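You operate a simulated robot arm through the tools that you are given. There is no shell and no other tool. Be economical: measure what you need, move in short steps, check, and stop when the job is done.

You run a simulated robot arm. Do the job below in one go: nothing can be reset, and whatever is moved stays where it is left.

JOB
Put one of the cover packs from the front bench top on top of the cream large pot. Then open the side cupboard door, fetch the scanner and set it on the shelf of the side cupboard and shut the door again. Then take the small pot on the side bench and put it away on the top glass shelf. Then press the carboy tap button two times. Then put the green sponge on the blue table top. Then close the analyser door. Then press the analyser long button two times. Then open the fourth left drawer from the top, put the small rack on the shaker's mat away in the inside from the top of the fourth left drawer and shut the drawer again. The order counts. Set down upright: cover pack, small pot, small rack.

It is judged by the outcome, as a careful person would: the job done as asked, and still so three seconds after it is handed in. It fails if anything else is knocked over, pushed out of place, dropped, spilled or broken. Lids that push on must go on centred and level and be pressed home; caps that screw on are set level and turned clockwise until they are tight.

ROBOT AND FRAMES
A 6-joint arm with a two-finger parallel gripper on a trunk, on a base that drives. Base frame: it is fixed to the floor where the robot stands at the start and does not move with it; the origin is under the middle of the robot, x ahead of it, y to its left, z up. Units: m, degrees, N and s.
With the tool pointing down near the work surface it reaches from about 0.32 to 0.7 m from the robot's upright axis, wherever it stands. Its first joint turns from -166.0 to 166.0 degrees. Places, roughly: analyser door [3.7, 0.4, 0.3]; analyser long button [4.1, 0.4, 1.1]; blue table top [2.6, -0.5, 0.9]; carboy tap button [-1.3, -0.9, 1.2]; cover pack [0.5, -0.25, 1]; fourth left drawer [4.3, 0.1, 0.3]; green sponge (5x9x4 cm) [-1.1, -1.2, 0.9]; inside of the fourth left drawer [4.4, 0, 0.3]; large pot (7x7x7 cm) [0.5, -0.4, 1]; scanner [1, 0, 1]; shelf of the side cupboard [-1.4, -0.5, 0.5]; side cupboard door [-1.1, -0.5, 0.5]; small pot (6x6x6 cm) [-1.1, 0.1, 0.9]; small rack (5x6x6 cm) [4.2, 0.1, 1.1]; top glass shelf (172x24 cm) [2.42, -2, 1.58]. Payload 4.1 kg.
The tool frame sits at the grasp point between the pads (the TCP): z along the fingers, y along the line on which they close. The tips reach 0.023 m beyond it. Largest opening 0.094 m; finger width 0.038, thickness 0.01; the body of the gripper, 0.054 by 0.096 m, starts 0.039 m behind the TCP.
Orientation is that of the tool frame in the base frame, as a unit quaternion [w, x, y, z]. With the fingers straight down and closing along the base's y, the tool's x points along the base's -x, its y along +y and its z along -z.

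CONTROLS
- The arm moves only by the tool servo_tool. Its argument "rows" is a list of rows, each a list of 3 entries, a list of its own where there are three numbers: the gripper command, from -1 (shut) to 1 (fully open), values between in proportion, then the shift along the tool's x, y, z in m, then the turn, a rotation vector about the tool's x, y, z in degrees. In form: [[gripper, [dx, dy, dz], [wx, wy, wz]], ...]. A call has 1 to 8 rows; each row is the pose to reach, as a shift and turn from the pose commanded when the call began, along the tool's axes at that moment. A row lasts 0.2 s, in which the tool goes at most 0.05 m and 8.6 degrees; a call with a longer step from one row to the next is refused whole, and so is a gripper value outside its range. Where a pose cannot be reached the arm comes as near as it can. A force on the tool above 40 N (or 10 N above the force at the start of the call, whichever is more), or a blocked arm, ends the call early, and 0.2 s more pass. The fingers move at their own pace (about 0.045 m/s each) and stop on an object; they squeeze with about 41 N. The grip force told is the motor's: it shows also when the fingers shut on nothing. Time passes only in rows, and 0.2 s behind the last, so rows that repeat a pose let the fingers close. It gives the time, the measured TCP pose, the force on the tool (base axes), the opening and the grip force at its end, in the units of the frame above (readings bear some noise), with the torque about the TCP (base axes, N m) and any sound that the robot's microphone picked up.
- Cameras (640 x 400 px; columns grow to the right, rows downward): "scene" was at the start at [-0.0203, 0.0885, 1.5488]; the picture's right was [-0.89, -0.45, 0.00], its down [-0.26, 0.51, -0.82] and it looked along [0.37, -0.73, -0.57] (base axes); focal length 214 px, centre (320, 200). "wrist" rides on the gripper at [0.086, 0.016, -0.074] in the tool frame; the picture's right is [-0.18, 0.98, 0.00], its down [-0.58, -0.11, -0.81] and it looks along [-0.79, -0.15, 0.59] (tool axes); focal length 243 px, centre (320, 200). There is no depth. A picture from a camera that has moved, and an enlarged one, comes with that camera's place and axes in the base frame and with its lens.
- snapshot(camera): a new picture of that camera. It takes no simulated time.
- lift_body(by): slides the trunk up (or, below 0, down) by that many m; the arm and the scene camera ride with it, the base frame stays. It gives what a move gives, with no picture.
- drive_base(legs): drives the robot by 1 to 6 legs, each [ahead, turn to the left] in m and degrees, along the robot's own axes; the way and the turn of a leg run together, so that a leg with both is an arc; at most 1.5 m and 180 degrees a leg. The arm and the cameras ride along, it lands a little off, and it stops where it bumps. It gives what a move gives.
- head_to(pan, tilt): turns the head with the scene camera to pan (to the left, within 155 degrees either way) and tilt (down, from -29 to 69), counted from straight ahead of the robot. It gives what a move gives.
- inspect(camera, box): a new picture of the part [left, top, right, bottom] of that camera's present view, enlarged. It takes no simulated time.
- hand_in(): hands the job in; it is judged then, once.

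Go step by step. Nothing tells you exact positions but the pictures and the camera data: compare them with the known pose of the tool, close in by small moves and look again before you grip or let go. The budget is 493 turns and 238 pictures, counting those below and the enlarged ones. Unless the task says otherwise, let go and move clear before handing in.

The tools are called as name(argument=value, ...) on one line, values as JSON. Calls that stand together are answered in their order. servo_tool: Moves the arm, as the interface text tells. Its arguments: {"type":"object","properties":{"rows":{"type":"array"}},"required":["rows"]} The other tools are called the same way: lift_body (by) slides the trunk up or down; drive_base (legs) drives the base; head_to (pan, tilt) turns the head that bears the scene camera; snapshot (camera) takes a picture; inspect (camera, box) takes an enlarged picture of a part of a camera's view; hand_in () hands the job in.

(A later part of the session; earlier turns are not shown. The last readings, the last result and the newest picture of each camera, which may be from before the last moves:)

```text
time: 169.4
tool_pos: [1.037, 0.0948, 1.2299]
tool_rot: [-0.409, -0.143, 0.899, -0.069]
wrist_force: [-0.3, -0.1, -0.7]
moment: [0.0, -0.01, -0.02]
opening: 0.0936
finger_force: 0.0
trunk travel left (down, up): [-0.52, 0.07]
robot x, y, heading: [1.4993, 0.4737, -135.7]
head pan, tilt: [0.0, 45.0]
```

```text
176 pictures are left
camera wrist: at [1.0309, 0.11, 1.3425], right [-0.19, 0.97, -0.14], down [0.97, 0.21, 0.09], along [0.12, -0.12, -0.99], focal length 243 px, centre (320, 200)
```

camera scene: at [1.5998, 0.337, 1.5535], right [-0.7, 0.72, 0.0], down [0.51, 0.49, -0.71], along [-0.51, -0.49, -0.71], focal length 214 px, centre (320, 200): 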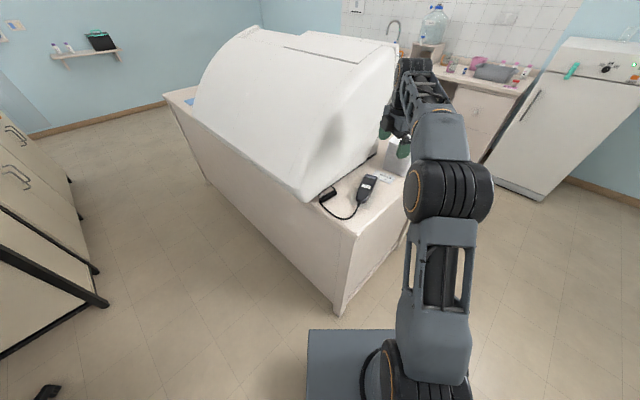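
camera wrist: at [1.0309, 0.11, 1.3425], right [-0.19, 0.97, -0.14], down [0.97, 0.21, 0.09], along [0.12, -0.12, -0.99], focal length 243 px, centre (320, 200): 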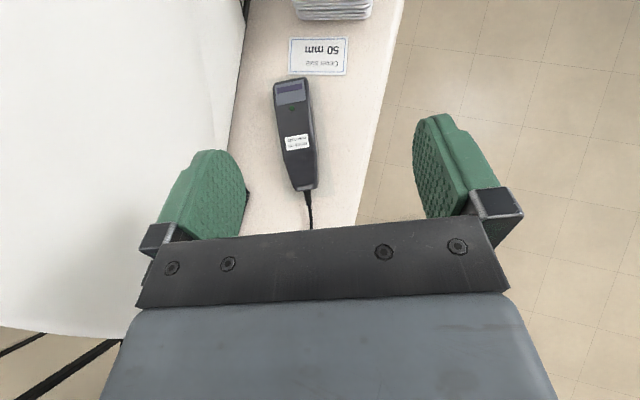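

Now reachable and aligned with the scanner. I descend to just above it.

servo_tool(rows=[[1, [-0.024, -0.0126, 0.0335], [0, 0, 0]], [1, [-0.048, -0.025, 0.067], [0, 0, 0]], [1, [-0.072, -0.038, 0.1005], [0, 0, 0]], [1, [-0.096, -0.0505, 0.134], [0, 0, 0]], [1, [-0.12, -0.063, 0.1676], [0, 0, 0]], [1, [-0.12, -0.063, 0.1676], [0, 0, 0]]])

snapshot(camera="wrist")

```text
time: 170.8
tool_pos: [1.0107, 0.0213, 1.0284]
tool_rot: [-0.408, -0.144, 0.899, -0.069]
wrist_force: [0.5, -0.1, -0.4]
moment: [0.03, 0.02, 0.02]
opening: 0.0939
finger_force: 0.0
trunk travel left (down, up): [-0.52, 0.07]
robot x, y, heading: [1.5004, 0.4745, -136.0]
head pan, tilt: [0.0, 45.0]
```

```text
175 pictures are left
camera wrist: at [1.0057, 0.037, 1.1416], right [-0.19, 0.97, -0.14], down [0.97, 0.21, 0.09], along [0.12, -0.12, -0.99], focal length 243 px, centre (320, 200)
```

wrist: 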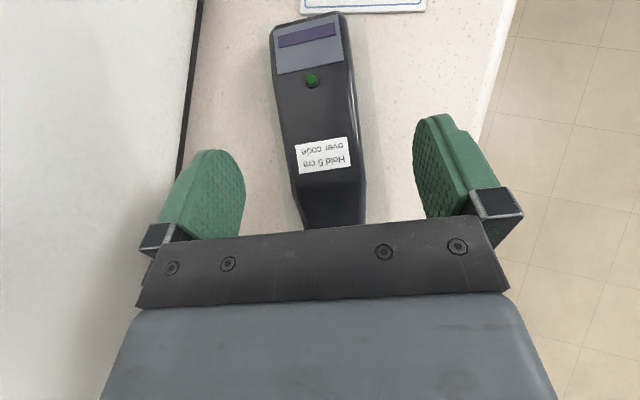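

servo_tool(rows=[[1, [-0.0226, 0, 0.0197], [0, 0, 0]], [1, [-0.034, 0, 0.0296], [0, 0, 0]], [1, [-0.04, 0, 0.035], [0, 0, 0]], [1, [-0.0445, 0, 0.0388], [0, 0, 0]], [1, [-0.0445, 0, 0.0388], [0, 0, 0]]])

snapshot(camera="wrist")

inspect(camera="scene", box=[310, 130, 430, 230])

```text
time: 172.1
tool_pos: [1.0116, 0.0192, 0.97]
tool_rot: [-0.408, -0.144, 0.899, -0.069]
wrist_force: [0.2, 1.0, 0.4]
moment: [0.03, 0.04, -0.02]
opening: 0.0938
finger_force: 0.1
trunk travel left (down, up): [-0.52, 0.07]
robot x, y, heading: [1.4989, 0.4704, -135.7]
head pan, tilt: [0.0, 45.0]
```

```text
174 pictures are left
camera wrist: at [1.0059, 0.0348, 1.0836], right [-0.19, 0.97, -0.14], down [0.97, 0.21, 0.09], along [0.12, -0.12, -0.99], focal length 243 px, centre (320, 200)
```

wrist: 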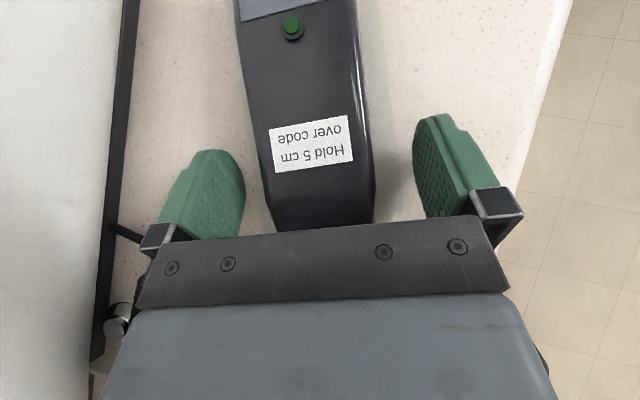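

```text
4.00 times, centred on (370, 180) of scene
camera zoom: at [1.6006, 0.3377, 1.5536], right [-0.7, 0.72, 0.0], down [0.51, 0.49, -0.71], along [-0.51, -0.49, -0.71], focal length 858 px, centre (120, 280)
```

zoom: 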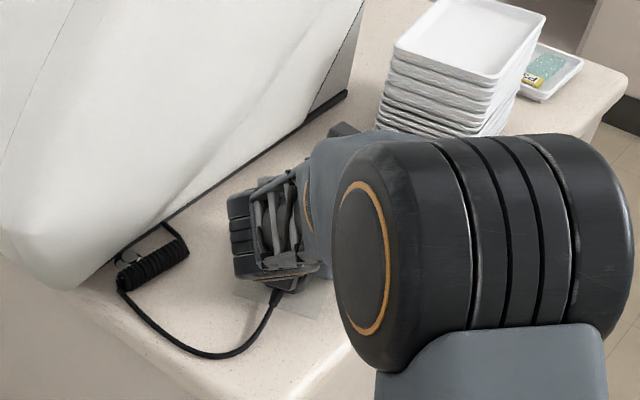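

The scanner is centred between the fingers. I close and do a small test lift.

servo_tool(rows=[[-1, [0, 0, 0], [0, 0, 0]], [-1, [0, 0, 0], [0, 0, 0]], [-1, [0, 0, 0], [0, 0, 0]], [-1, [0, 0, 0], [0, 0, 0]]])

servo_tool(rows=[[-1, [0.0151, 0, -0.0131], [0, 0, 0]], [-1, [0.03, 0, -0.026], [0, 0, 0]], [-1, [0.03, 0, -0.026], [0, 0, 0]]])

snapshot(camera="wrist")

snapshot(camera="scene")

```text
time: 173.1
tool_pos: [1.0122, 0.0193, 0.9697]
tool_rot: [-0.408, -0.144, 0.899, -0.068]
wrist_force: [-0.3, -0.3, -0.5]
moment: [0.02, 0.08, 0.06]
opening: 0.0556
finger_force: 41.4
trunk travel left (down, up): [-0.52, 0.07]
robot x, y, heading: [1.5005, 0.4702, -135.8]
head pan, tilt: [0.0, 45.0]
```

```text
time: 173.8
tool_pos: [1.0124, 0.0175, 1.0091]
tool_rot: [-0.408, -0.143, 0.899, -0.068]
wrist_force: [1.0, -0.8, -1.9]
moment: [0.05, -0.09, 0.02]
opening: 0.0555
finger_force: 41.1
trunk travel left (down, up): [-0.52, 0.07]
robot x, y, heading: [1.5, 0.4729, -136.0]
head pan, tilt: [0.0, 45.0]
```

```text
172 pictures are left
camera wrist: at [1.0066, 0.0332, 1.123], right [-0.19, 0.97, -0.14], down [0.97, 0.21, 0.09], along [0.12, -0.12, -0.99], focal length 243 px, centre (320, 200)
```

wrist: 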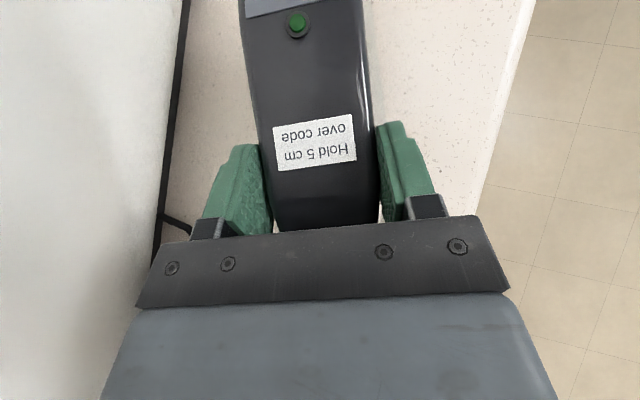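

```text
171 pictures are left
camera scene: at [1.6003, 0.3374, 1.5536], right [-0.7, 0.72, 0.0], down [0.51, 0.49, -0.71], along [-0.51, -0.49, -0.71], focal length 214 px, centre (320, 200)
```

scene: 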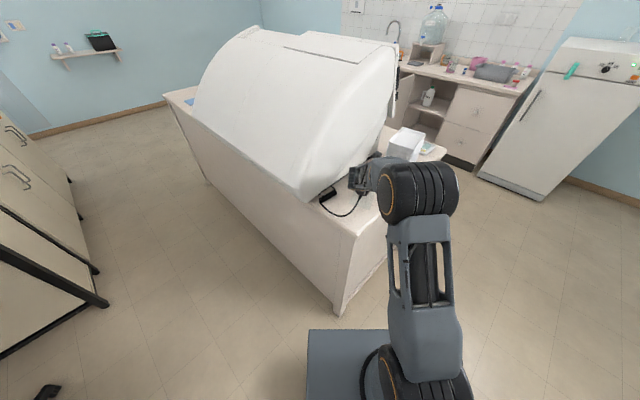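

Held. Let me check whether the cable came along or pulls.

inspect(camera="scene", box=[300, 150, 420, 230])

servo_tool(rows=[[-1, [0.03, 0, -0.026], [0, 0, 0]], [-1, [0.06, 0, -0.052], [0, 0, 0]], [-1, [0.09, 0, -0.078], [0, 0, 0]], [-1, [0.09, 0, -0.078], [0, 0, 0]]])

snapshot(camera="scene")

```text
5.00 times, centred on (360, 190) of scene
camera zoom: at [1.6003, 0.3374, 1.5536], right [-0.7, 0.72, 0.0], down [0.51, 0.49, -0.71], along [-0.51, -0.49, -0.71], focal length 1072 px, centre (120, 250)
```

zoom: 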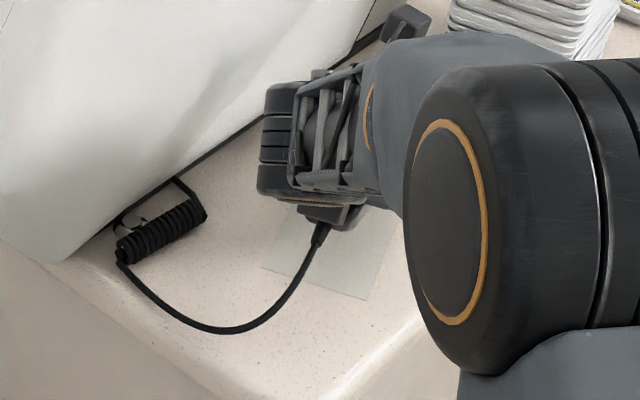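

```text
time: 174.8
tool_pos: [1.0115, 0.0188, 1.1269]
tool_rot: [-0.408, -0.143, 0.899, -0.068]
wrist_force: [-0.1, 0.0, -2.0]
moment: [0.02, -0.07, 0.0]
opening: 0.0556
finger_force: 40.6
trunk travel left (down, up): [-0.52, 0.07]
robot x, y, heading: [1.5041, 0.4727, -135.9]
head pan, tilt: [0.0, 45.0]
```

```text
169 pictures are left
camera scene: at [1.6004, 0.3375, 1.5536], right [-0.7, 0.72, 0.0], down [0.51, 0.49, -0.71], along [-0.51, -0.49, -0.71], focal length 214 px, centre (320, 200)
```

scene: 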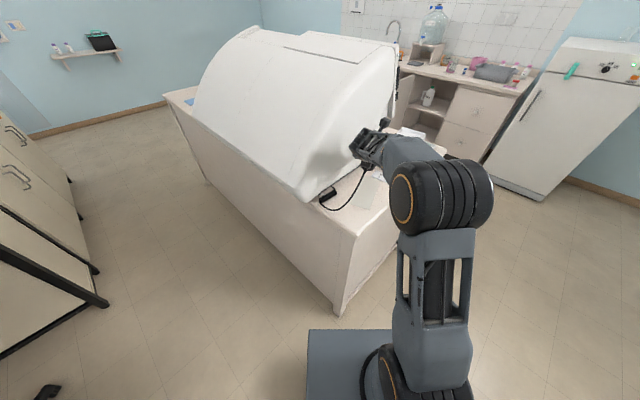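

inspect(camera="scene", box=[300, 110, 420, 220])

```text
3.64 times, centred on (360, 165) of scene
camera zoom: at [1.6004, 0.3375, 1.5536], right [-0.7, 0.72, 0.0], down [0.51, 0.49, -0.71], along [-0.51, -0.49, -0.71], focal length 780 px, centre (174, 327)
```

zoom: 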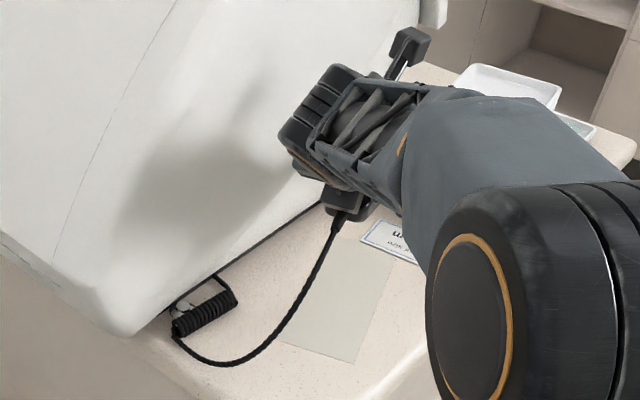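

The cable still hangs from the machine. I move gently away from the bench and watch the force.

servo_tool(rows=[[-1, [-0.007, 0.036, -0.0195], [0, 0, 0]], [-1, [-0.014, 0.0715, -0.039], [0, 0, 0]], [-1, [-0.0215, 0.107, -0.058], [0, 0, 0]], [-1, [-0.0285, 0.143, -0.078], [0, 0, 0]], [-1, [-0.036, 0.179, -0.097], [0, 0, 0]], [-1, [-0.043, 0.214, -0.117], [0, 0, 0]], [-1, [-0.05, 0.25, -0.136], [0, 0, 0]], [-1, [-0.05, 0.25, -0.136], [0, 0, 0]]])

snapshot(camera="scene")

```text
time: 176.7
tool_pos: [1.0645, 0.2905, 1.1758]
tool_rot: [-0.409, -0.14, 0.899, -0.065]
wrist_force: [0.2, -0.8, -1.4]
moment: [0.02, -0.05, -0.01]
opening: 0.0553
finger_force: 40.1
out of reach, approached as far as the arm can: row 7, 8
trunk travel left (down, up): [-0.52, 0.07]
robot x, y, heading: [1.5016, 0.4701, -135.9]
head pan, tilt: [0.0, 45.0]
```

```text
167 pictures are left
camera scene: at [1.6003, 0.3379, 1.5536], right [-0.7, 0.72, 0.0], down [0.51, 0.49, -0.71], along [-0.51, -0.49, -0.71], focal length 214 px, centre (320, 200)
```

scene: 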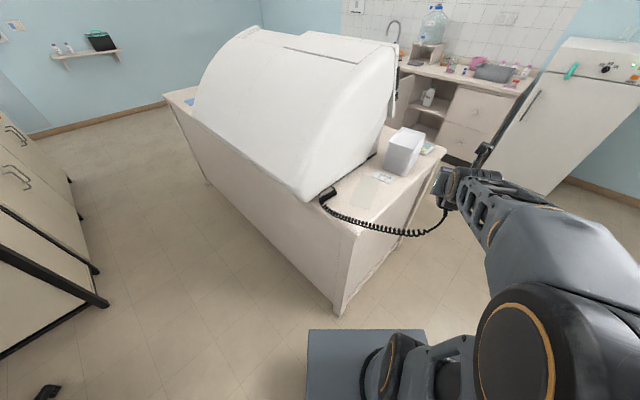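

A stretchy coiled cord ties the scanner to the machine. I look closely at its anchor.

inspect(camera="scene", box=[300, 170, 380, 230])

inspect(camera="scene", box=[400, 140, 500, 250])

```text
6.67 times, centred on (340, 200) of scene
camera zoom: at [1.6003, 0.3379, 1.5536], right [-0.7, 0.72, 0.0], down [0.51, 0.49, -0.71], along [-0.51, -0.49, -0.71], focal length 1430 px, centre (187, 200)
```

zoom: 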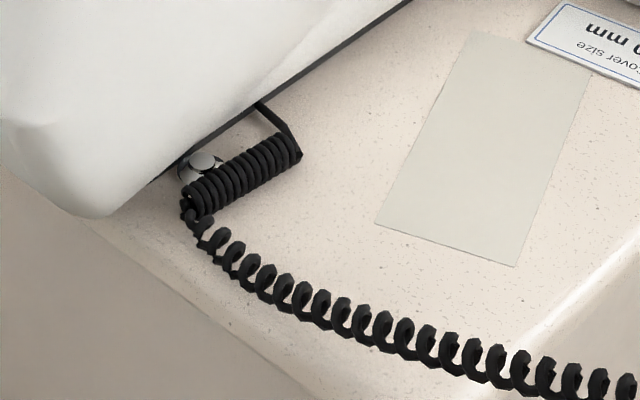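

```text
3.64 times, centred on (450, 195) of scene
camera zoom: at [1.6003, 0.3379, 1.5536], right [-0.7, 0.72, 0.0], down [0.51, 0.49, -0.71], along [-0.51, -0.49, -0.71], focal length 780 px, centre (-153, 218)
```

zoom: 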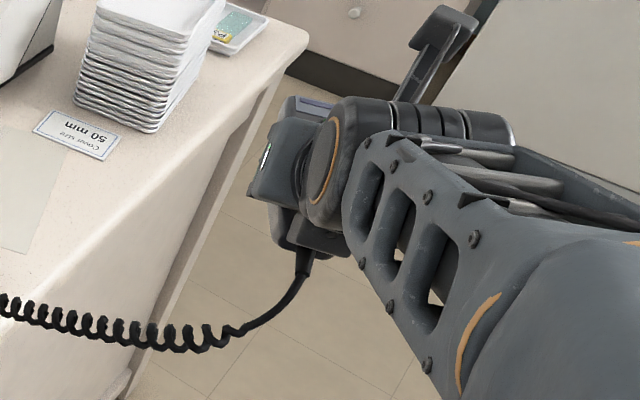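

The cord may or may not give enough length; I'll drive away in stages with an eye on force.

drive_base(legs=[[0, -96], [0.48, 0], [0, 52]])

head_to(pan=90, tilt=35)

snapshot(camera="scene")

```text
time: 185.9
tool_pos: [0.7537, 1.0211, 1.1758]
tool_rot: [-0.404, 0.201, 0.888, 0.091]
wrist_force: [0.0, 0.5, -1.7]
moment: [-0.04, -0.04, 0.02]
opening: 0.0553
finger_force: 41.1
trunk travel left (down, up): [-0.52, 0.07]
robot x, y, heading: [1.1977, 0.8542, -178.9]
head pan, tilt: [0.0, 45.0]
```

```text
time: 187.6
tool_pos: [0.7534, 1.0214, 1.1755]
tool_rot: [-0.404, 0.2, 0.888, 0.089]
wrist_force: [0.2, -0.6, -1.9]
moment: [-0.02, -0.05, -0.01]
opening: 0.0553
finger_force: 41.0
trunk travel left (down, up): [-0.52, 0.07]
robot x, y, heading: [1.1943, 0.8534, -179.2]
head pan, tilt: [90.0, 35.0]
```

```text
164 pictures are left
camera scene: at [1.2579, 0.6017, 1.5684], right [-1.0, -0.02, 0.0], down [-0.01, 0.57, -0.82], along [0.01, -0.82, -0.57], focal length 214 px, centre (320, 200)
```

scene: 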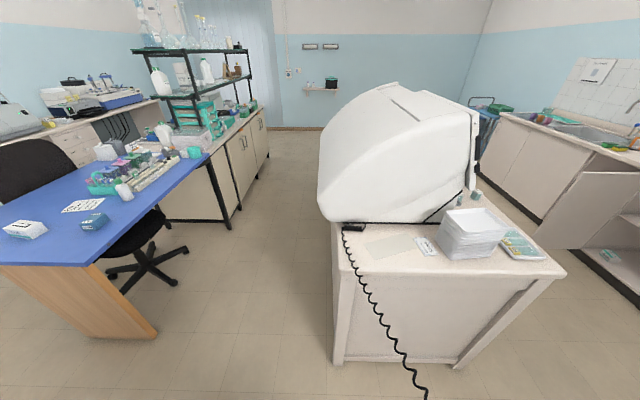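

No pulling force, and the cord just stretches. I continue west toward the cupboard.

drive_base(legs=[[0.9, 0]])

snapshot(camera="scene")

```text
time: 192.3
tool_pos: [-0.1398, 1.0051, 1.1742]
tool_rot: [-0.404, 0.199, 0.888, 0.09]
wrist_force: [0.2, 0.1, -2.4]
moment: [-0.04, -0.07, -0.02]
opening: 0.0553
finger_force: 41.1
trunk travel left (down, up): [-0.52, 0.07]
robot x, y, heading: [0.3031, 0.8387, -179.2]
head pan, tilt: [90.0, 35.0]
```

```text
163 pictures are left
camera scene: at [0.3658, 0.5864, 1.5684], right [-1.0, -0.02, 0.0], down [-0.01, 0.57, -0.82], along [0.02, -0.82, -0.57], focal length 214 px, centre (320, 200)
```

scene: 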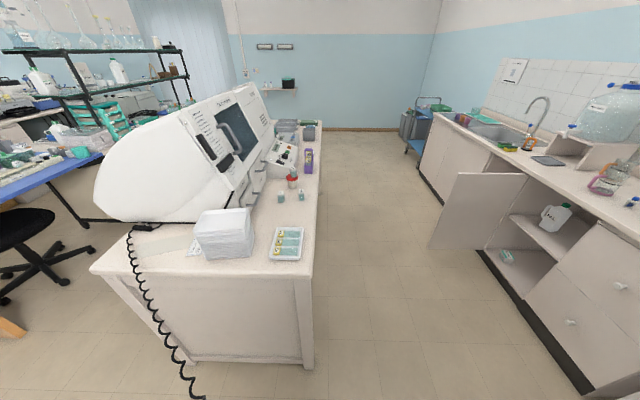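

drive_base(legs=[[0.5, 0], [0, 90], [0.6, 0], [0, -45], [0.33, 0]])

head_to(pan=0, tilt=40)

snapshot(camera="scene")

```text
time: 205.9
tool_pos: [-0.8453, -0.2148, 1.1756]
tool_rot: [-0.407, -0.158, 0.897, -0.072]
wrist_force: [-0.2, 0.8, -2.7]
moment: [0.05, -0.04, 0.0]
opening: 0.0557
finger_force: 41.4
trunk travel left (down, up): [-0.52, 0.07]
robot x, y, heading: [-0.4186, -0.0189, -133.7]
head pan, tilt: [90.0, 35.0]
```

```text
time: 207.5
tool_pos: [-0.8453, -0.2139, 1.1762]
tool_rot: [-0.407, -0.157, 0.897, -0.073]
wrist_force: [-0.3, 0.1, -1.5]
moment: [0.02, -0.05, 0.0]
opening: 0.0553
finger_force: 40.8
trunk travel left (down, up): [-0.52, 0.07]
robot x, y, heading: [-0.4165, -0.0139, -133.9]
head pan, tilt: [0.0, 40.0]
```

```text
162 pictures are left
camera scene: at [-0.3144, -0.1509, 1.5608], right [-0.72, 0.69, 0.0], down [0.44, 0.46, -0.77], along [-0.53, -0.55, -0.64], focal length 214 px, centre (320, 200)
```

scene: 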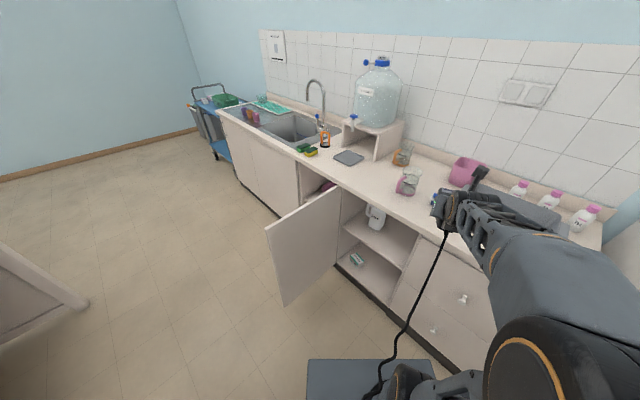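

Still no pull. I check behind that the cord isn't dragging anything on the front bench.

head_to(pan=145, tilt=35)

snapshot(camera="scene")

```text
time: 209.8
tool_pos: [-0.8455, -0.2152, 1.177]
tool_rot: [-0.407, -0.157, 0.897, -0.072]
wrist_force: [-0.1, -0.3, -1.9]
moment: [-0.01, -0.06, -0.03]
opening: 0.0554
finger_force: 41.3
trunk travel left (down, up): [-0.52, 0.07]
robot x, y, heading: [-0.4196, -0.0208, -133.7]
head pan, tilt: [145.0, 35.0]
```

```text
161 pictures are left
camera scene: at [-0.1693, -0.0723, 1.5684], right [0.2, -0.98, 0.0], down [-0.56, -0.11, -0.82], along [0.8, 0.16, -0.57], focal length 214 px, centre (320, 200)
```

scene: 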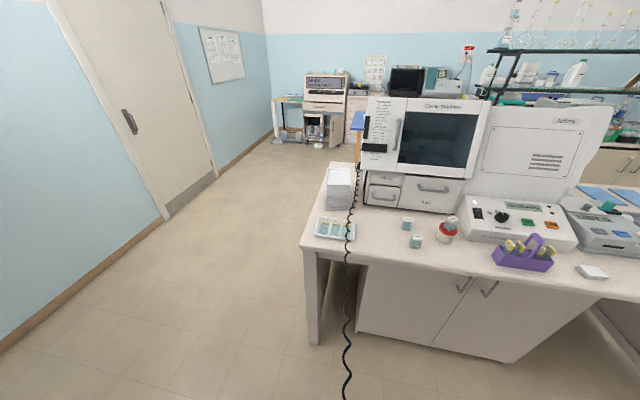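

Everything on the front bench is undisturbed. Now I lower the trunk to shelf level.

lift_body(by=-0.4)

head_to(pan=10, tilt=35)

snapshot(camera="scene")

```text
time: 213.7
tool_pos: [-0.8463, -0.215, 0.7745]
tool_rot: [-0.407, -0.158, 0.897, -0.073]
wrist_force: [-0.1, 0.1, -2.0]
moment: [0.03, -0.06, 0.01]
opening: 0.0553
finger_force: 40.8
trunk travel left (down, up): [-0.12, 0.47]
robot x, y, heading: [-0.4167, -0.0192, -134.0]
head pan, tilt: [145.0, 35.0]
```

```text
time: 215.8
tool_pos: [-0.8464, -0.2151, 0.7746]
tool_rot: [-0.408, -0.158, 0.896, -0.073]
wrist_force: [-0.4, 0.9, -0.8]
moment: [0.04, -0.07, 0.0]
opening: 0.0552
finger_force: 41.2
trunk travel left (down, up): [-0.12, 0.47]
robot x, y, heading: [-0.4141, -0.0198, -133.7]
head pan, tilt: [10.0, 35.0]
```

```text
160 pictures are left
camera scene: at [-0.3045, -0.1627, 1.1684], right [-0.83, 0.55, 0.0], down [0.32, 0.48, -0.82], along [-0.45, -0.68, -0.57], focal length 214 px, centre (320, 200)
```

scene: 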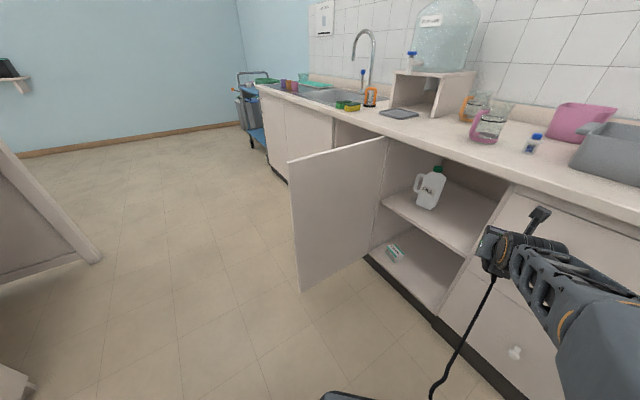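

inspect(camera="scene", box=[370, 120, 540, 300])

```text
2.22 times, centred on (455, 210) of scene
camera zoom: at [-0.3045, -0.1627, 1.1684], right [-0.83, 0.55, 0.0], down [0.32, 0.48, -0.82], along [-0.45, -0.68, -0.57], focal length 477 px, centre (20, 178)
```

zoom: 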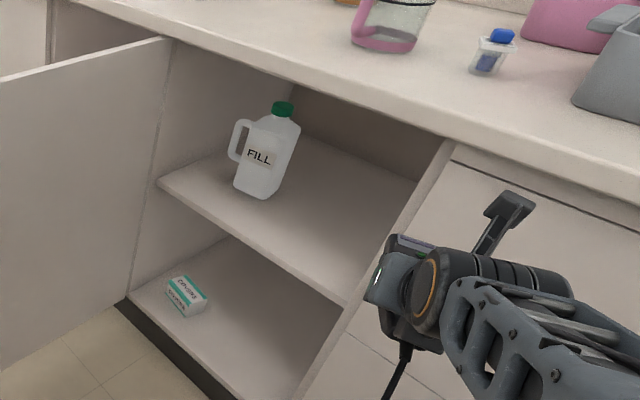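

The shelf front edge is at x≈-1.08 and the free zone is y -0.56 to -0.33. I shift the held scanner in front of that opening.

servo_tool(rows=[[-1, [0.009, -0.0376, 0.0104], [-1.8, 0, 1.6]], [-1, [0.018, -0.0752, 0.0208], [-3.6, 0, 3.2]], [-1, [0.027, -0.1128, 0.0312], [-5.4, 0, 4.7]], [-1, [0.036, -0.15, 0.0416], [-7.2, 0, 6.3]], [-1, [0.045, -0.188, 0.052], [-9, 0, 7.9]], [-1, [0.045, -0.188, 0.052], [-9, 0, 7.9]]])

snapshot(camera="scene")

```text
time: 217.2
tool_pos: [-0.8464, -0.4148, 0.7745]
tool_rot: [-0.412, -0.062, 0.908, -0.029]
wrist_force: [-0.3, 0.0, -1.8]
moment: [0.0, -0.06, -0.02]
opening: 0.0551
finger_force: 41.0
trunk travel left (down, up): [-0.12, 0.47]
robot x, y, heading: [-0.417, -0.0187, -133.6]
head pan, tilt: [10.0, 35.0]
```

```text
158 pictures are left
camera scene: at [-0.3045, -0.1627, 1.1684], right [-0.83, 0.56, 0.0], down [0.32, 0.48, -0.82], along [-0.45, -0.68, -0.57], focal length 214 px, centre (320, 200)
```

scene: 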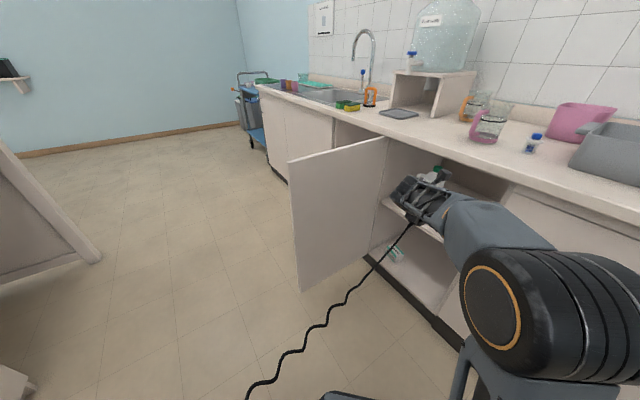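

lift_body(by=-0.11)

drive_base(legs=[[0.08, 0]])

```text
time: 218.6
tool_pos: [-0.8471, -0.4147, 0.6643]
tool_rot: [-0.412, -0.063, 0.908, -0.031]
wrist_force: [0.3, 0.2, -2.0]
moment: [0.0, -0.03, 0.0]
opening: 0.0553
finger_force: 41.4
trunk travel left (down, up): [-0.01, 0.58]
robot x, y, heading: [-0.4142, -0.0188, -133.7]
head pan, tilt: [10.0, 35.0]
```

```text
time: 219.7
tool_pos: [-0.9005, -0.4719, 0.6645]
tool_rot: [-0.413, -0.063, 0.908, -0.03]
wrist_force: [0.5, 0.1, -2.1]
moment: [0.03, -0.07, -0.02]
opening: 0.0552
finger_force: 40.6
trunk travel left (down, up): [-0.01, 0.58]
robot x, y, heading: [-0.4696, -0.0774, -133.4]
head pan, tilt: [10.0, 35.0]
```

servo_tool(rows=[[-1, [0.0042, 0.0169, 0.0376], [0, 0, 0]], [-1, [0.0085, 0.0337, 0.0751], [0, 0, 0]], [-1, [0.0127, 0.0506, 0.1127], [0, 0, 0]], [-1, [0.0127, 0.0506, 0.1127], [0, 0, 0]]])

snapshot(camera="wrist")

snapshot(camera="scene")

```text
time: 220.7
tool_pos: [-1.0006, -0.4344, 0.6009]
tool_rot: [-0.412, -0.063, 0.908, -0.03]
wrist_force: [-0.1, -0.1, -2.4]
moment: [-0.01, -0.06, 0.01]
opening: 0.0554
finger_force: 41.1
trunk travel left (down, up): [-0.01, 0.58]
robot x, y, heading: [-0.4746, -0.0739, -133.9]
head pan, tilt: [10.0, 35.0]
```

```text
157 pictures are left
camera wrist: at [-1.0043, -0.4179, 0.7145], right [-0.02, 0.99, -0.14], down [1.0, 0.03, 0.09], along [0.09, -0.14, -0.99], focal length 243 px, centre (320, 200)
```

wrist: 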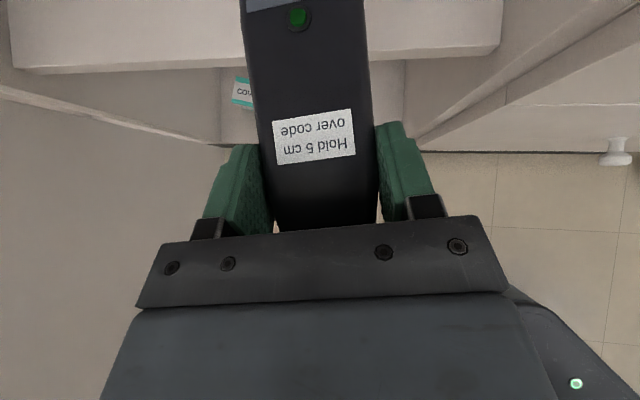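

```text
156 pictures are left
camera scene: at [-0.3585, -0.2191, 1.0584], right [-0.83, 0.56, 0.0], down [0.32, 0.48, -0.82], along [-0.46, -0.68, -0.57], focal length 214 px, centre (320, 200)
```

scene: 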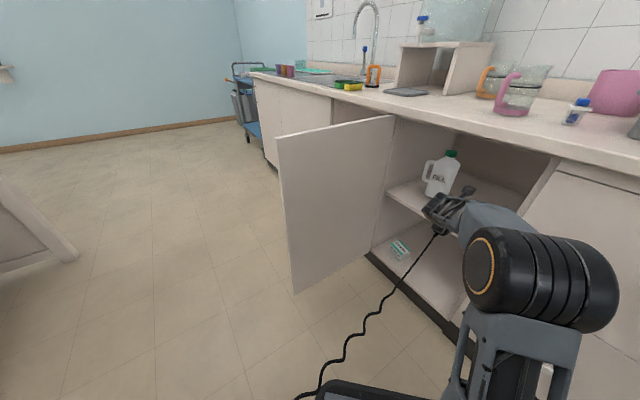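

servo_tool(rows=[[-1, [0.025, 0.0075, 0.037], [0, 0, 0]], [-1, [0.05, 0.015, 0.074], [0, 0, 0]], [-1, [0.05, 0.015, 0.074], [0, 0, 0]]])

snapshot(camera="scene")

snapshot(camera="wrist")

```text
time: 221.5
tool_pos: [-1.0908, -0.4324, 0.5895]
tool_rot: [-0.413, -0.062, 0.908, -0.029]
wrist_force: [-0.6, -0.2, -1.9]
moment: [0.0, -0.05, -0.02]
opening: 0.0551
finger_force: 41.0
trunk travel left (down, up): [-0.01, 0.58]
robot x, y, heading: [-0.476, -0.074, -133.8]
head pan, tilt: [10.0, 35.0]
```

```text
155 pictures are left
camera scene: at [-0.3586, -0.2191, 1.0584], right [-0.83, 0.56, 0.0], down [0.32, 0.48, -0.82], along [-0.46, -0.68, -0.57], focal length 214 px, centre (320, 200)
```

scene: 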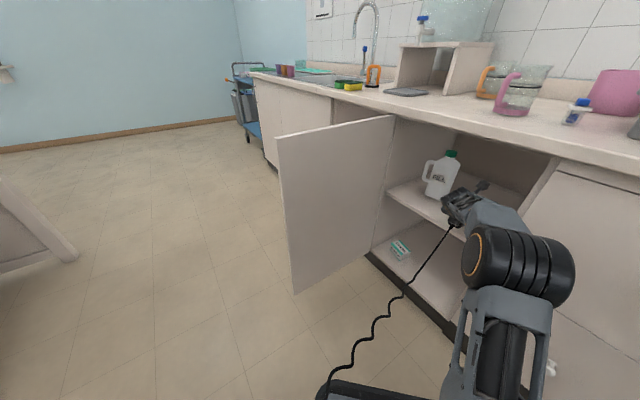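

```text
154 pictures are left
camera wrist: at [-1.0944, -0.4151, 0.7032], right [-0.02, 0.99, -0.14], down [1.0, 0.03, 0.09], along [0.1, -0.14, -0.99], focal length 243 px, centre (320, 200)
```

wrist: 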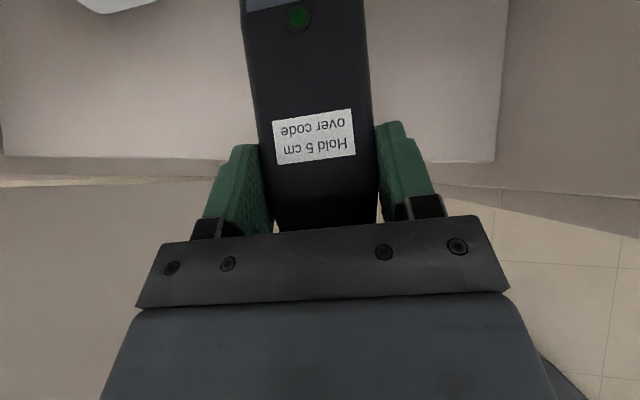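

servo_tool(rows=[[-1, [0.025, 0.0075, 0.037], [0, 0, 0]], [-1, [0.05, 0.015, 0.074], [0, 0, 0]], [-1, [0.05, 0.015, 0.074], [0, 0, 0]]])

snapshot(camera="wrist")

inspect(camera="scene", box=[360, 100, 580, 300])

```text
time: 222.3
tool_pos: [-1.1795, -0.4276, 0.5793]
tool_rot: [-0.412, -0.063, 0.908, -0.03]
wrist_force: [0.1, 0.8, -1.3]
moment: [0.01, -0.03, -0.01]
opening: 0.0549
finger_force: 40.8
trunk travel left (down, up): [-0.01, 0.58]
robot x, y, heading: [-0.4704, -0.073, -133.9]
head pan, tilt: [10.0, 35.0]
```

```text
153 pictures are left
camera wrist: at [-1.1834, -0.4117, 0.6925], right [-0.02, 0.99, -0.14], down [1.0, 0.03, 0.09], along [0.1, -0.14, -0.99], focal length 243 px, centre (320, 200)
```

wrist: 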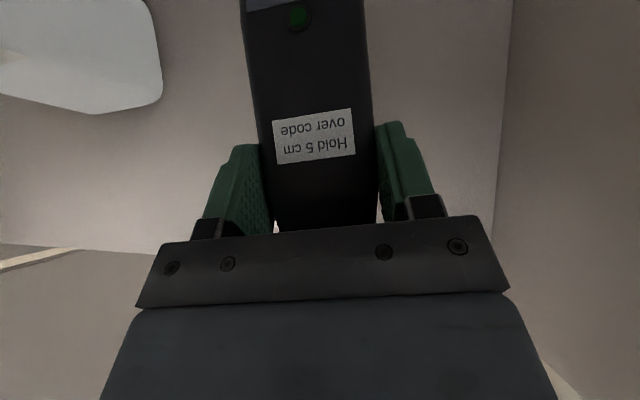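

```text
2.00 times, centred on (470, 200) of scene
camera zoom: at [-0.3586, -0.2191, 1.0584], right [-0.83, 0.56, 0.0], down [0.32, 0.48, -0.82], along [-0.46, -0.68, -0.57], focal length 429 px, centre (20, 200)
```

zoom: 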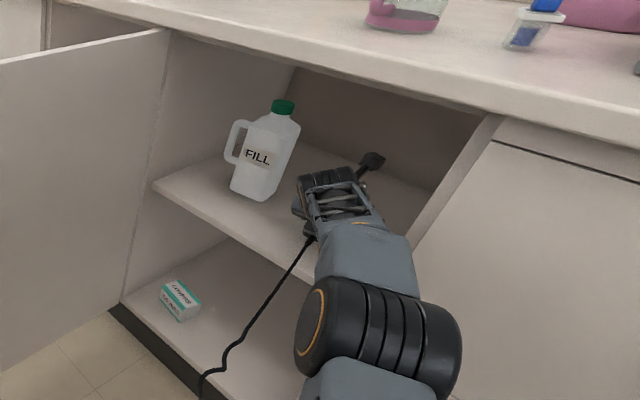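

Inside the cupboard, clear of the jug. I lower until the scanner touches the shelf.

servo_tool(rows=[[-1, [-0.009, 0, 0.0079], [0, 0, 0]], [-1, [-0.0158, 0, 0.0138], [0, 0, 0]], [-1, [-0.0188, 0, 0.0164], [0, 0, 0]], [-1, [-0.0211, 0, 0.0184], [0, 0, 0]]])

```text
time: 223.3
tool_pos: [-1.18, -0.4291, 0.5509]
tool_rot: [-0.412, -0.063, 0.908, -0.03]
wrist_force: [-0.5, 0.0, -2.2]
moment: [0.0, -0.04, 0.04]
opening: 0.0554
finger_force: 40.7
trunk travel left (down, up): [-0.01, 0.58]
robot x, y, heading: [-0.4728, -0.074, -133.8]
head pan, tilt: [10.0, 35.0]
```

servo_tool(rows=[[-1, [-0.0015, 0, 0.0013], [0, 0, 0]], [-1, [-0.003, 0, 0.0026], [0, 0, 0]], [-1, [-0.003, 0, 0.0026], [0, 0, 0]]])

servo_tool(rows=[[-1, [-0.0015, 0, 0.0013], [0, 0, 0]], [-1, [-0.003, 0, 0.0026], [0, 0, 0]], [-1, [-0.003, 0, 0.0026], [0, 0, 0]]])

```text
time: 224.1
tool_pos: [-1.1803, -0.4291, 0.5462]
tool_rot: [-0.413, -0.063, 0.908, -0.03]
wrist_force: [-0.3, 0.2, -2.2]
moment: [0.02, -0.07, -0.01]
opening: 0.0552
finger_force: 40.8
trunk travel left (down, up): [-0.01, 0.58]
robot x, y, heading: [-0.4693, -0.0753, -133.8]
head pan, tilt: [10.0, 35.0]
```

```text
time: 224.9
tool_pos: [-1.1797, -0.4284, 0.5437]
tool_rot: [-0.413, -0.062, 0.908, -0.029]
wrist_force: [0.4, -0.6, -2.0]
moment: [0.01, -0.1, 0.04]
opening: 0.0552
finger_force: 41.2
trunk travel left (down, up): [-0.01, 0.58]
robot x, y, heading: [-0.471, -0.0747, -133.9]
head pan, tilt: [10.0, 35.0]
```

servo_tool(rows=[[-1, [-0.0015, 0, 0.0013], [0, 0, 0]], [-1, [-0.003, 0, 0.0026], [0, 0, 0]], [-1, [-0.003, 0, 0.0026], [0, 0, 0]]])

servo_tool(rows=[[-1, [-0.0015, 0, 0.0013], [0, 0, 0]], [-1, [-0.003, 0, 0.0026], [0, 0, 0]], [-1, [-0.003, 0, 0.0026], [0, 0, 0]]])

snapshot(camera="wrist")

```text
time: 225.7
tool_pos: [-1.1805, -0.4299, 0.5396]
tool_rot: [-0.413, -0.062, 0.908, -0.029]
wrist_force: [-0.7, 1.4, -2.2]
moment: [0.01, -0.09, 0.0]
opening: 0.0552
finger_force: 40.9
trunk travel left (down, up): [-0.01, 0.58]
robot x, y, heading: [-0.473, -0.076, -133.8]
head pan, tilt: [10.0, 35.0]
```

```text
time: 226.5
tool_pos: [-1.1807, -0.4277, 0.534]
tool_rot: [-0.412, -0.063, 0.909, -0.029]
wrist_force: [0.5, -0.5, -1.5]
moment: [0.01, -0.08, 0.01]
opening: 0.0552
finger_force: 41.4
trunk travel left (down, up): [-0.01, 0.58]
robot x, y, heading: [-0.4722, -0.0753, -133.8]
head pan, tilt: [10.0, 35.0]
```

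```text
151 pictures are left
camera wrist: at [-1.1833, -0.4117, 0.6486], right [-0.02, 0.99, -0.14], down [1.0, 0.03, 0.09], along [0.1, -0.14, -0.99], focal length 243 px, centre (320, 200)
```

wrist: 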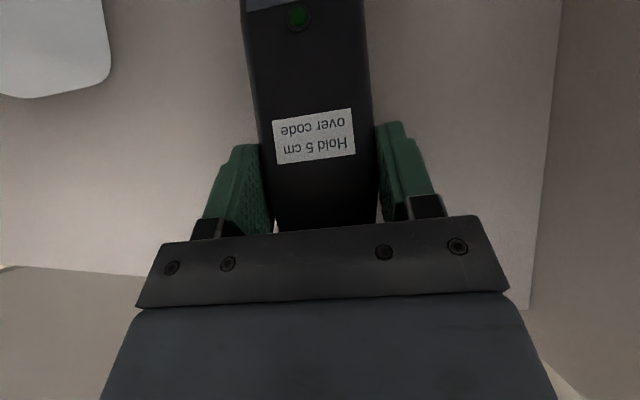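

servo_tool(rows=[[-1, [-0.0015, 0, 0.0013], [0, 0, 0]], [-1, [-0.003, 0, 0.0026], [0, 0, 0]], [-1, [-0.0045, 0, 0.004], [0, 0, 0]], [-1, [-0.006, 0, 0.0053], [0, 0, 0]], [-1, [-0.006, 0, 0.0053], [0, 0, 0]]])

servo_tool(rows=[[-1, [-0.0015, 0, 0.0013], [0, 0, 0]], [-1, [-0.003, 0, 0.0026], [0, 0, 0]], [-1, [-0.0045, 0, 0.004], [0, 0, 0]], [-1, [-0.006, 0, 0.0053], [0, 0, 0]], [-1, [-0.006, 0, 0.0053], [0, 0, 0]]])

```text
time: 227.7
tool_pos: [-1.1799, -0.4281, 0.5302]
tool_rot: [-0.416, -0.062, 0.907, -0.031]
wrist_force: [0.9, -0.8, 12.1]
moment: [0.25, 0.54, -0.03]
opening: 0.0555
finger_force: 41.1
trunk travel left (down, up): [-0.01, 0.58]
robot x, y, heading: [-0.4702, -0.076, -133.5]
head pan, tilt: [10.0, 35.0]
```

```text
time: 228.8
tool_pos: [-1.1826, -0.4286, 0.5291]
tool_rot: [-0.422, -0.062, 0.904, -0.033]
wrist_force: [-3.8, -0.4, 10.5]
moment: [0.25, 0.04, 0.09]
opening: 0.0549
finger_force: 40.2
trunk travel left (down, up): [-0.01, 0.58]
robot x, y, heading: [-0.4751, -0.0757, -133.7]
head pan, tilt: [10.0, 35.0]
stopped in row 5: the force on the tool passed its limit at 40 N (the readings are from after the stop); the commanded pose is now the measured one
```

Touched down. I open the fingers and back straight out.

servo_tool(rows=[[0.7, [0.001, 0, -0.001], [0, 0, 0]], [0.7, [0.001, 0, -0.001], [0, 0, 0]], [0.7, [0.001, 0, -0.001], [0, 0, 0]], [0.7, [0.001, 0, -0.02], [0, 0, 0]], [0.7, [0.01, 0, -0.05], [0, 0, 0]], [0.7, [0.01, 0, -0.08], [0, 0, 0]]])

snapshot(camera="wrist")

snapshot(camera="scene")

```text
time: 230.2
tool_pos: [-1.1276, -0.42, 0.5851]
tool_rot: [-0.418, -0.062, 0.906, -0.032]
wrist_force: [-1.0, 0.5, -0.1]
moment: [-0.03, 0.03, 0.02]
opening: 0.0801
finger_force: 0.0
trunk travel left (down, up): [-0.01, 0.58]
robot x, y, heading: [-0.4705, -0.0768, -133.9]
head pan, tilt: [10.0, 35.0]
```

```text
150 pictures are left
camera wrist: at [-1.1291, -0.404, 0.6982], right [-0.02, 0.99, -0.15], down [1.0, 0.03, 0.08], along [0.08, -0.14, -0.99], focal length 243 px, centre (320, 200)
```

wrist: 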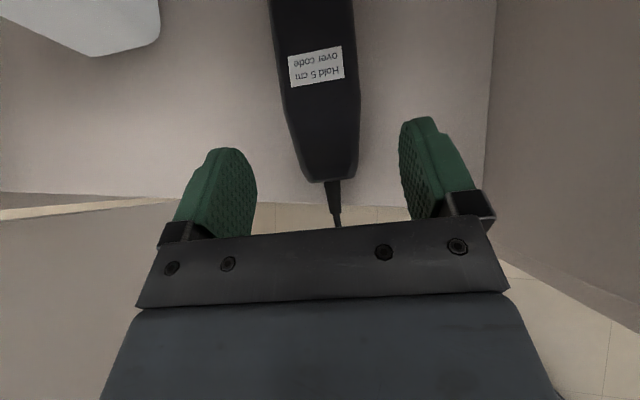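

```text
149 pictures are left
camera scene: at [-0.3587, -0.2193, 1.0583], right [-0.83, 0.56, 0.0], down [0.32, 0.48, -0.82], along [-0.46, -0.68, -0.57], focal length 214 px, centre (320, 200)
```

scene: 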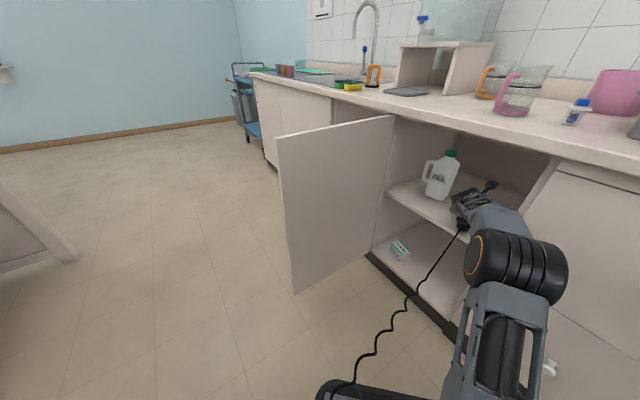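

The scanner lies well inside on the shelf. I withdraw the arm and raise it above the door.

servo_tool(rows=[[0, [-0.01, 0.005, -0.035], [0, 0, 0]], [0, [-0.02, 0.01, -0.075], [0, 0, 0]], [-1, [-0.05, 0.018, -0.105], [0, 0, 0]], [-1, [-0.08, 0.025, -0.135], [0, 0, 0]], [-1, [-0.11, 0.032, -0.165], [0, 0, 0]], [-1, [-0.14, 0.04, -0.195], [0, 0, 0]]])

lift_body(by=0.4)

snapshot(camera="scene")

```text
time: 231.6
tool_pos: [-0.8969, -0.3466, 0.6055]
tool_rot: [-0.419, -0.062, 0.905, -0.032]
wrist_force: [-0.3, -0.3, -0.6]
moment: [-0.02, 0.02, 0.0]
opening: 0.0
finger_force: 41.0
trunk travel left (down, up): [-0.01, 0.58]
robot x, y, heading: [-0.471, -0.0775, -133.7]
head pan, tilt: [10.0, 35.0]
```

```text
time: 235.4
tool_pos: [-0.8969, -0.3463, 1.0056]
tool_rot: [-0.419, -0.061, 0.906, -0.031]
wrist_force: [0.0, 0.1, 0.5]
moment: [-0.03, 0.02, -0.01]
opening: 0.0
finger_force: 41.6
trunk travel left (down, up): [-0.41, 0.18]
robot x, y, heading: [-0.4779, -0.0717, -133.8]
head pan, tilt: [10.0, 35.0]
```

```text
148 pictures are left
camera scene: at [-0.3584, -0.2191, 1.4584], right [-0.83, 0.56, 0.0], down [0.32, 0.48, -0.82], along [-0.46, -0.68, -0.57], focal length 214 px, centre (320, 200)
```

scene: 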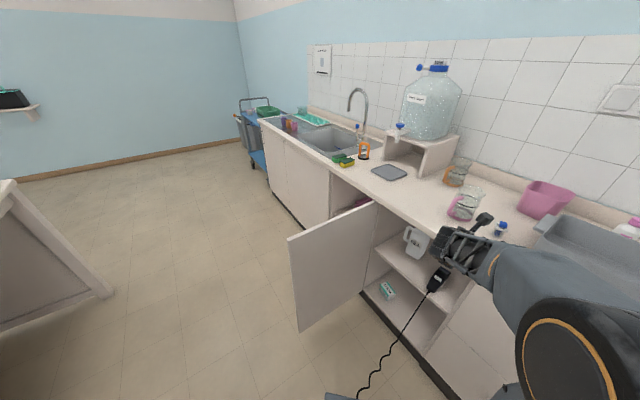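

drive_base(legs=[[0, 79], [0.25, 0], [0, -70]])

```text
time: 243.7
tool_pos: [-0.7044, -0.6132, 1.0048]
tool_rot: [-0.415, -0.132, 0.898, -0.064]
wrist_force: [-0.4, 0.8, 0.1]
moment: [0.0, 0.01, 0.03]
opening: 0.0
finger_force: 40.6
trunk travel left (down, up): [-0.41, 0.18]
robot x, y, heading: [-0.3267, -0.2749, -124.8]
head pan, tilt: [10.0, 35.0]
```

servo_tool(rows=[[-1, [0, -0.047, 0], [0, 0, 0]], [-1, [0, -0.094, 0], [0, 0, 0]], [-1, [0, -0.14, 0], [0, 0, 0]], [-1, [0, -0.187, 0], [0, 0, 0]], [-1, [0, -0.234, 0], [0, 0, 0]], [-1, [-0.002, -0.28, -0.002], [0, 0, 0]]])

snapshot(camera="scene")

snapshot(camera="wrist")

```text
time: 245.1
tool_pos: [-0.6183, -0.8805, 1.0035]
tool_rot: [-0.415, -0.133, 0.898, -0.063]
wrist_force: [0.6, -0.3, 0.6]
moment: [0.0, -0.02, -0.05]
opening: 0.0
finger_force: 40.9
trunk travel left (down, up): [-0.41, 0.18]
robot x, y, heading: [-0.3235, -0.2778, -124.5]
head pan, tilt: [10.0, 35.0]
```

```text
147 pictures are left
camera scene: at [-0.192, -0.4034, 1.4584], right [-0.91, 0.42, 0.0], down [0.24, 0.52, -0.82], along [-0.34, -0.74, -0.57], focal length 214 px, centre (320, 200)
```

scene: 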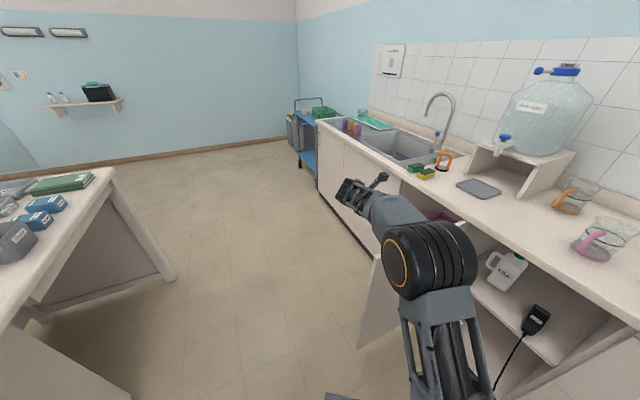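

```text
146 pictures are left
camera wrist: at [-0.623, -0.8647, 1.1186], right [-0.17, 0.97, -0.15], down [0.98, 0.19, 0.08], along [0.1, -0.13, -0.99], focal length 243 px, centre (320, 200)
```

wrist: 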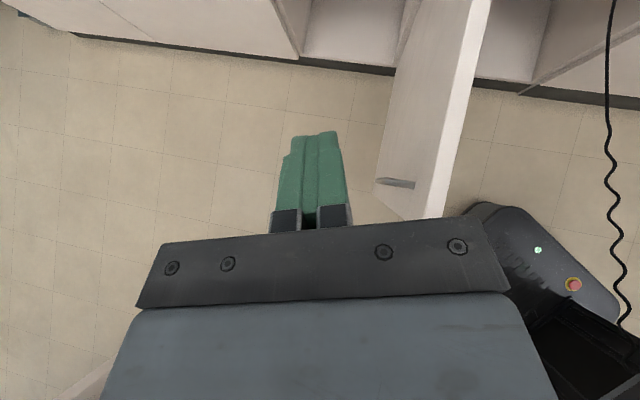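

From here the elbow would be in the door's way. I reposition the base further out on the door's outer side.

drive_base(legs=[[0, -119.5], [-0.52, 0], [0, 64]])

snapshot(camera="scene")

snapshot(camera="wrist")

```text
time: 255.8
tool_pos: [-0.7614, -0.8355, 1.0053]
tool_rot: [-0.398, 0.3, 0.856, 0.136]
wrist_force: [0.0, 0.8, 0.2]
moment: [0.03, 0.04, 0.01]
opening: 0.0
finger_force: 40.9
trunk travel left (down, up): [-0.41, 0.18]
robot x, y, heading: [-0.0962, -0.737, 179.7]
head pan, tilt: [10.0, 35.0]
```

```text
145 pictures are left
camera scene: at [-0.1255, -0.9176, 1.4584], right [-0.17, 0.99, 0.0], down [0.57, 0.1, -0.82], along [-0.81, -0.14, -0.57], focal length 214 px, centre (320, 200)
```

scene: 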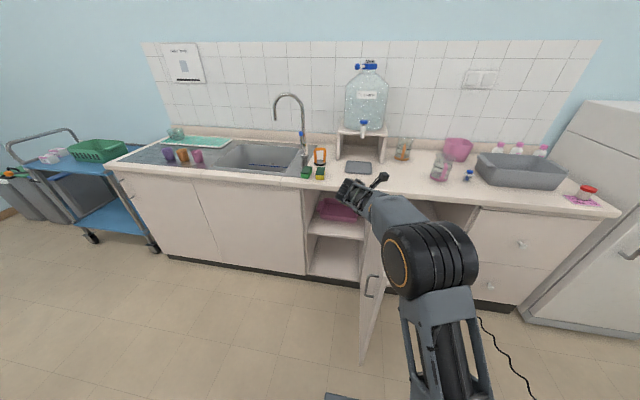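

```text
144 pictures are left
camera wrist: at [-0.7487, -0.8241, 1.119], right [0.7, 0.7, -0.15], down [0.71, -0.7, 0.08], along [-0.05, -0.16, -0.99], focal length 243 px, centre (320, 200)
```

wrist: 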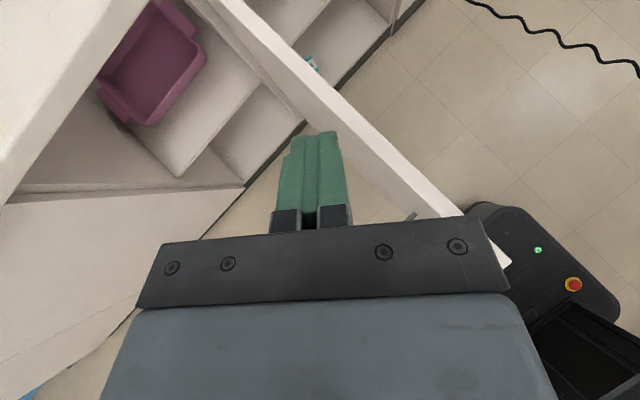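

A clear view of the door's outer face. I shift slightly outward and lower the trunk to push it.

servo_tool(rows=[[-1, [-0.0212, -0.0091, -0.025], [0, 0, 0]], [-1, [-0.0424, -0.0182, -0.05], [0, 0, 0]], [-1, [-0.0424, -0.0182, -0.05], [0, 0, 0]]])

lift_body(by=-0.4)

snapshot(camera="scene")

```text
time: 256.6
tool_pos: [-0.7205, -0.8912, 1.0049]
tool_rot: [-0.398, 0.3, 0.856, 0.136]
wrist_force: [0.6, -0.6, 0.0]
moment: [0.01, 0.01, 0.01]
opening: 0.0002
finger_force: 40.7
trunk travel left (down, up): [-0.41, 0.18]
robot x, y, heading: [-0.0958, -0.7374, 179.7]
head pan, tilt: [10.0, 35.0]
```

```text
time: 260.4
tool_pos: [-0.7204, -0.8924, 0.605]
tool_rot: [-0.398, 0.299, 0.857, 0.136]
wrist_force: [0.6, 0.1, -0.9]
moment: [0.01, 0.03, 0.02]
opening: 0.0
finger_force: 41.8
trunk travel left (down, up): [-0.01, 0.58]
robot x, y, heading: [-0.0992, -0.735, 179.7]
head pan, tilt: [10.0, 35.0]
```

```text
143 pictures are left
camera scene: at [-0.1256, -0.9175, 1.0584], right [-0.17, 0.99, 0.0], down [0.57, 0.1, -0.82], along [-0.81, -0.14, -0.57], focal length 214 px, centre (320, 200)
```

scene: 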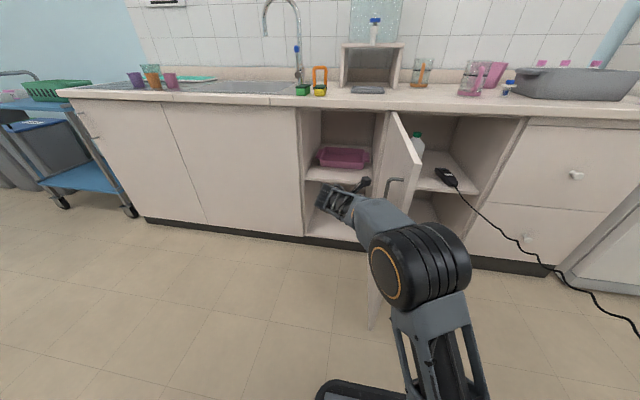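

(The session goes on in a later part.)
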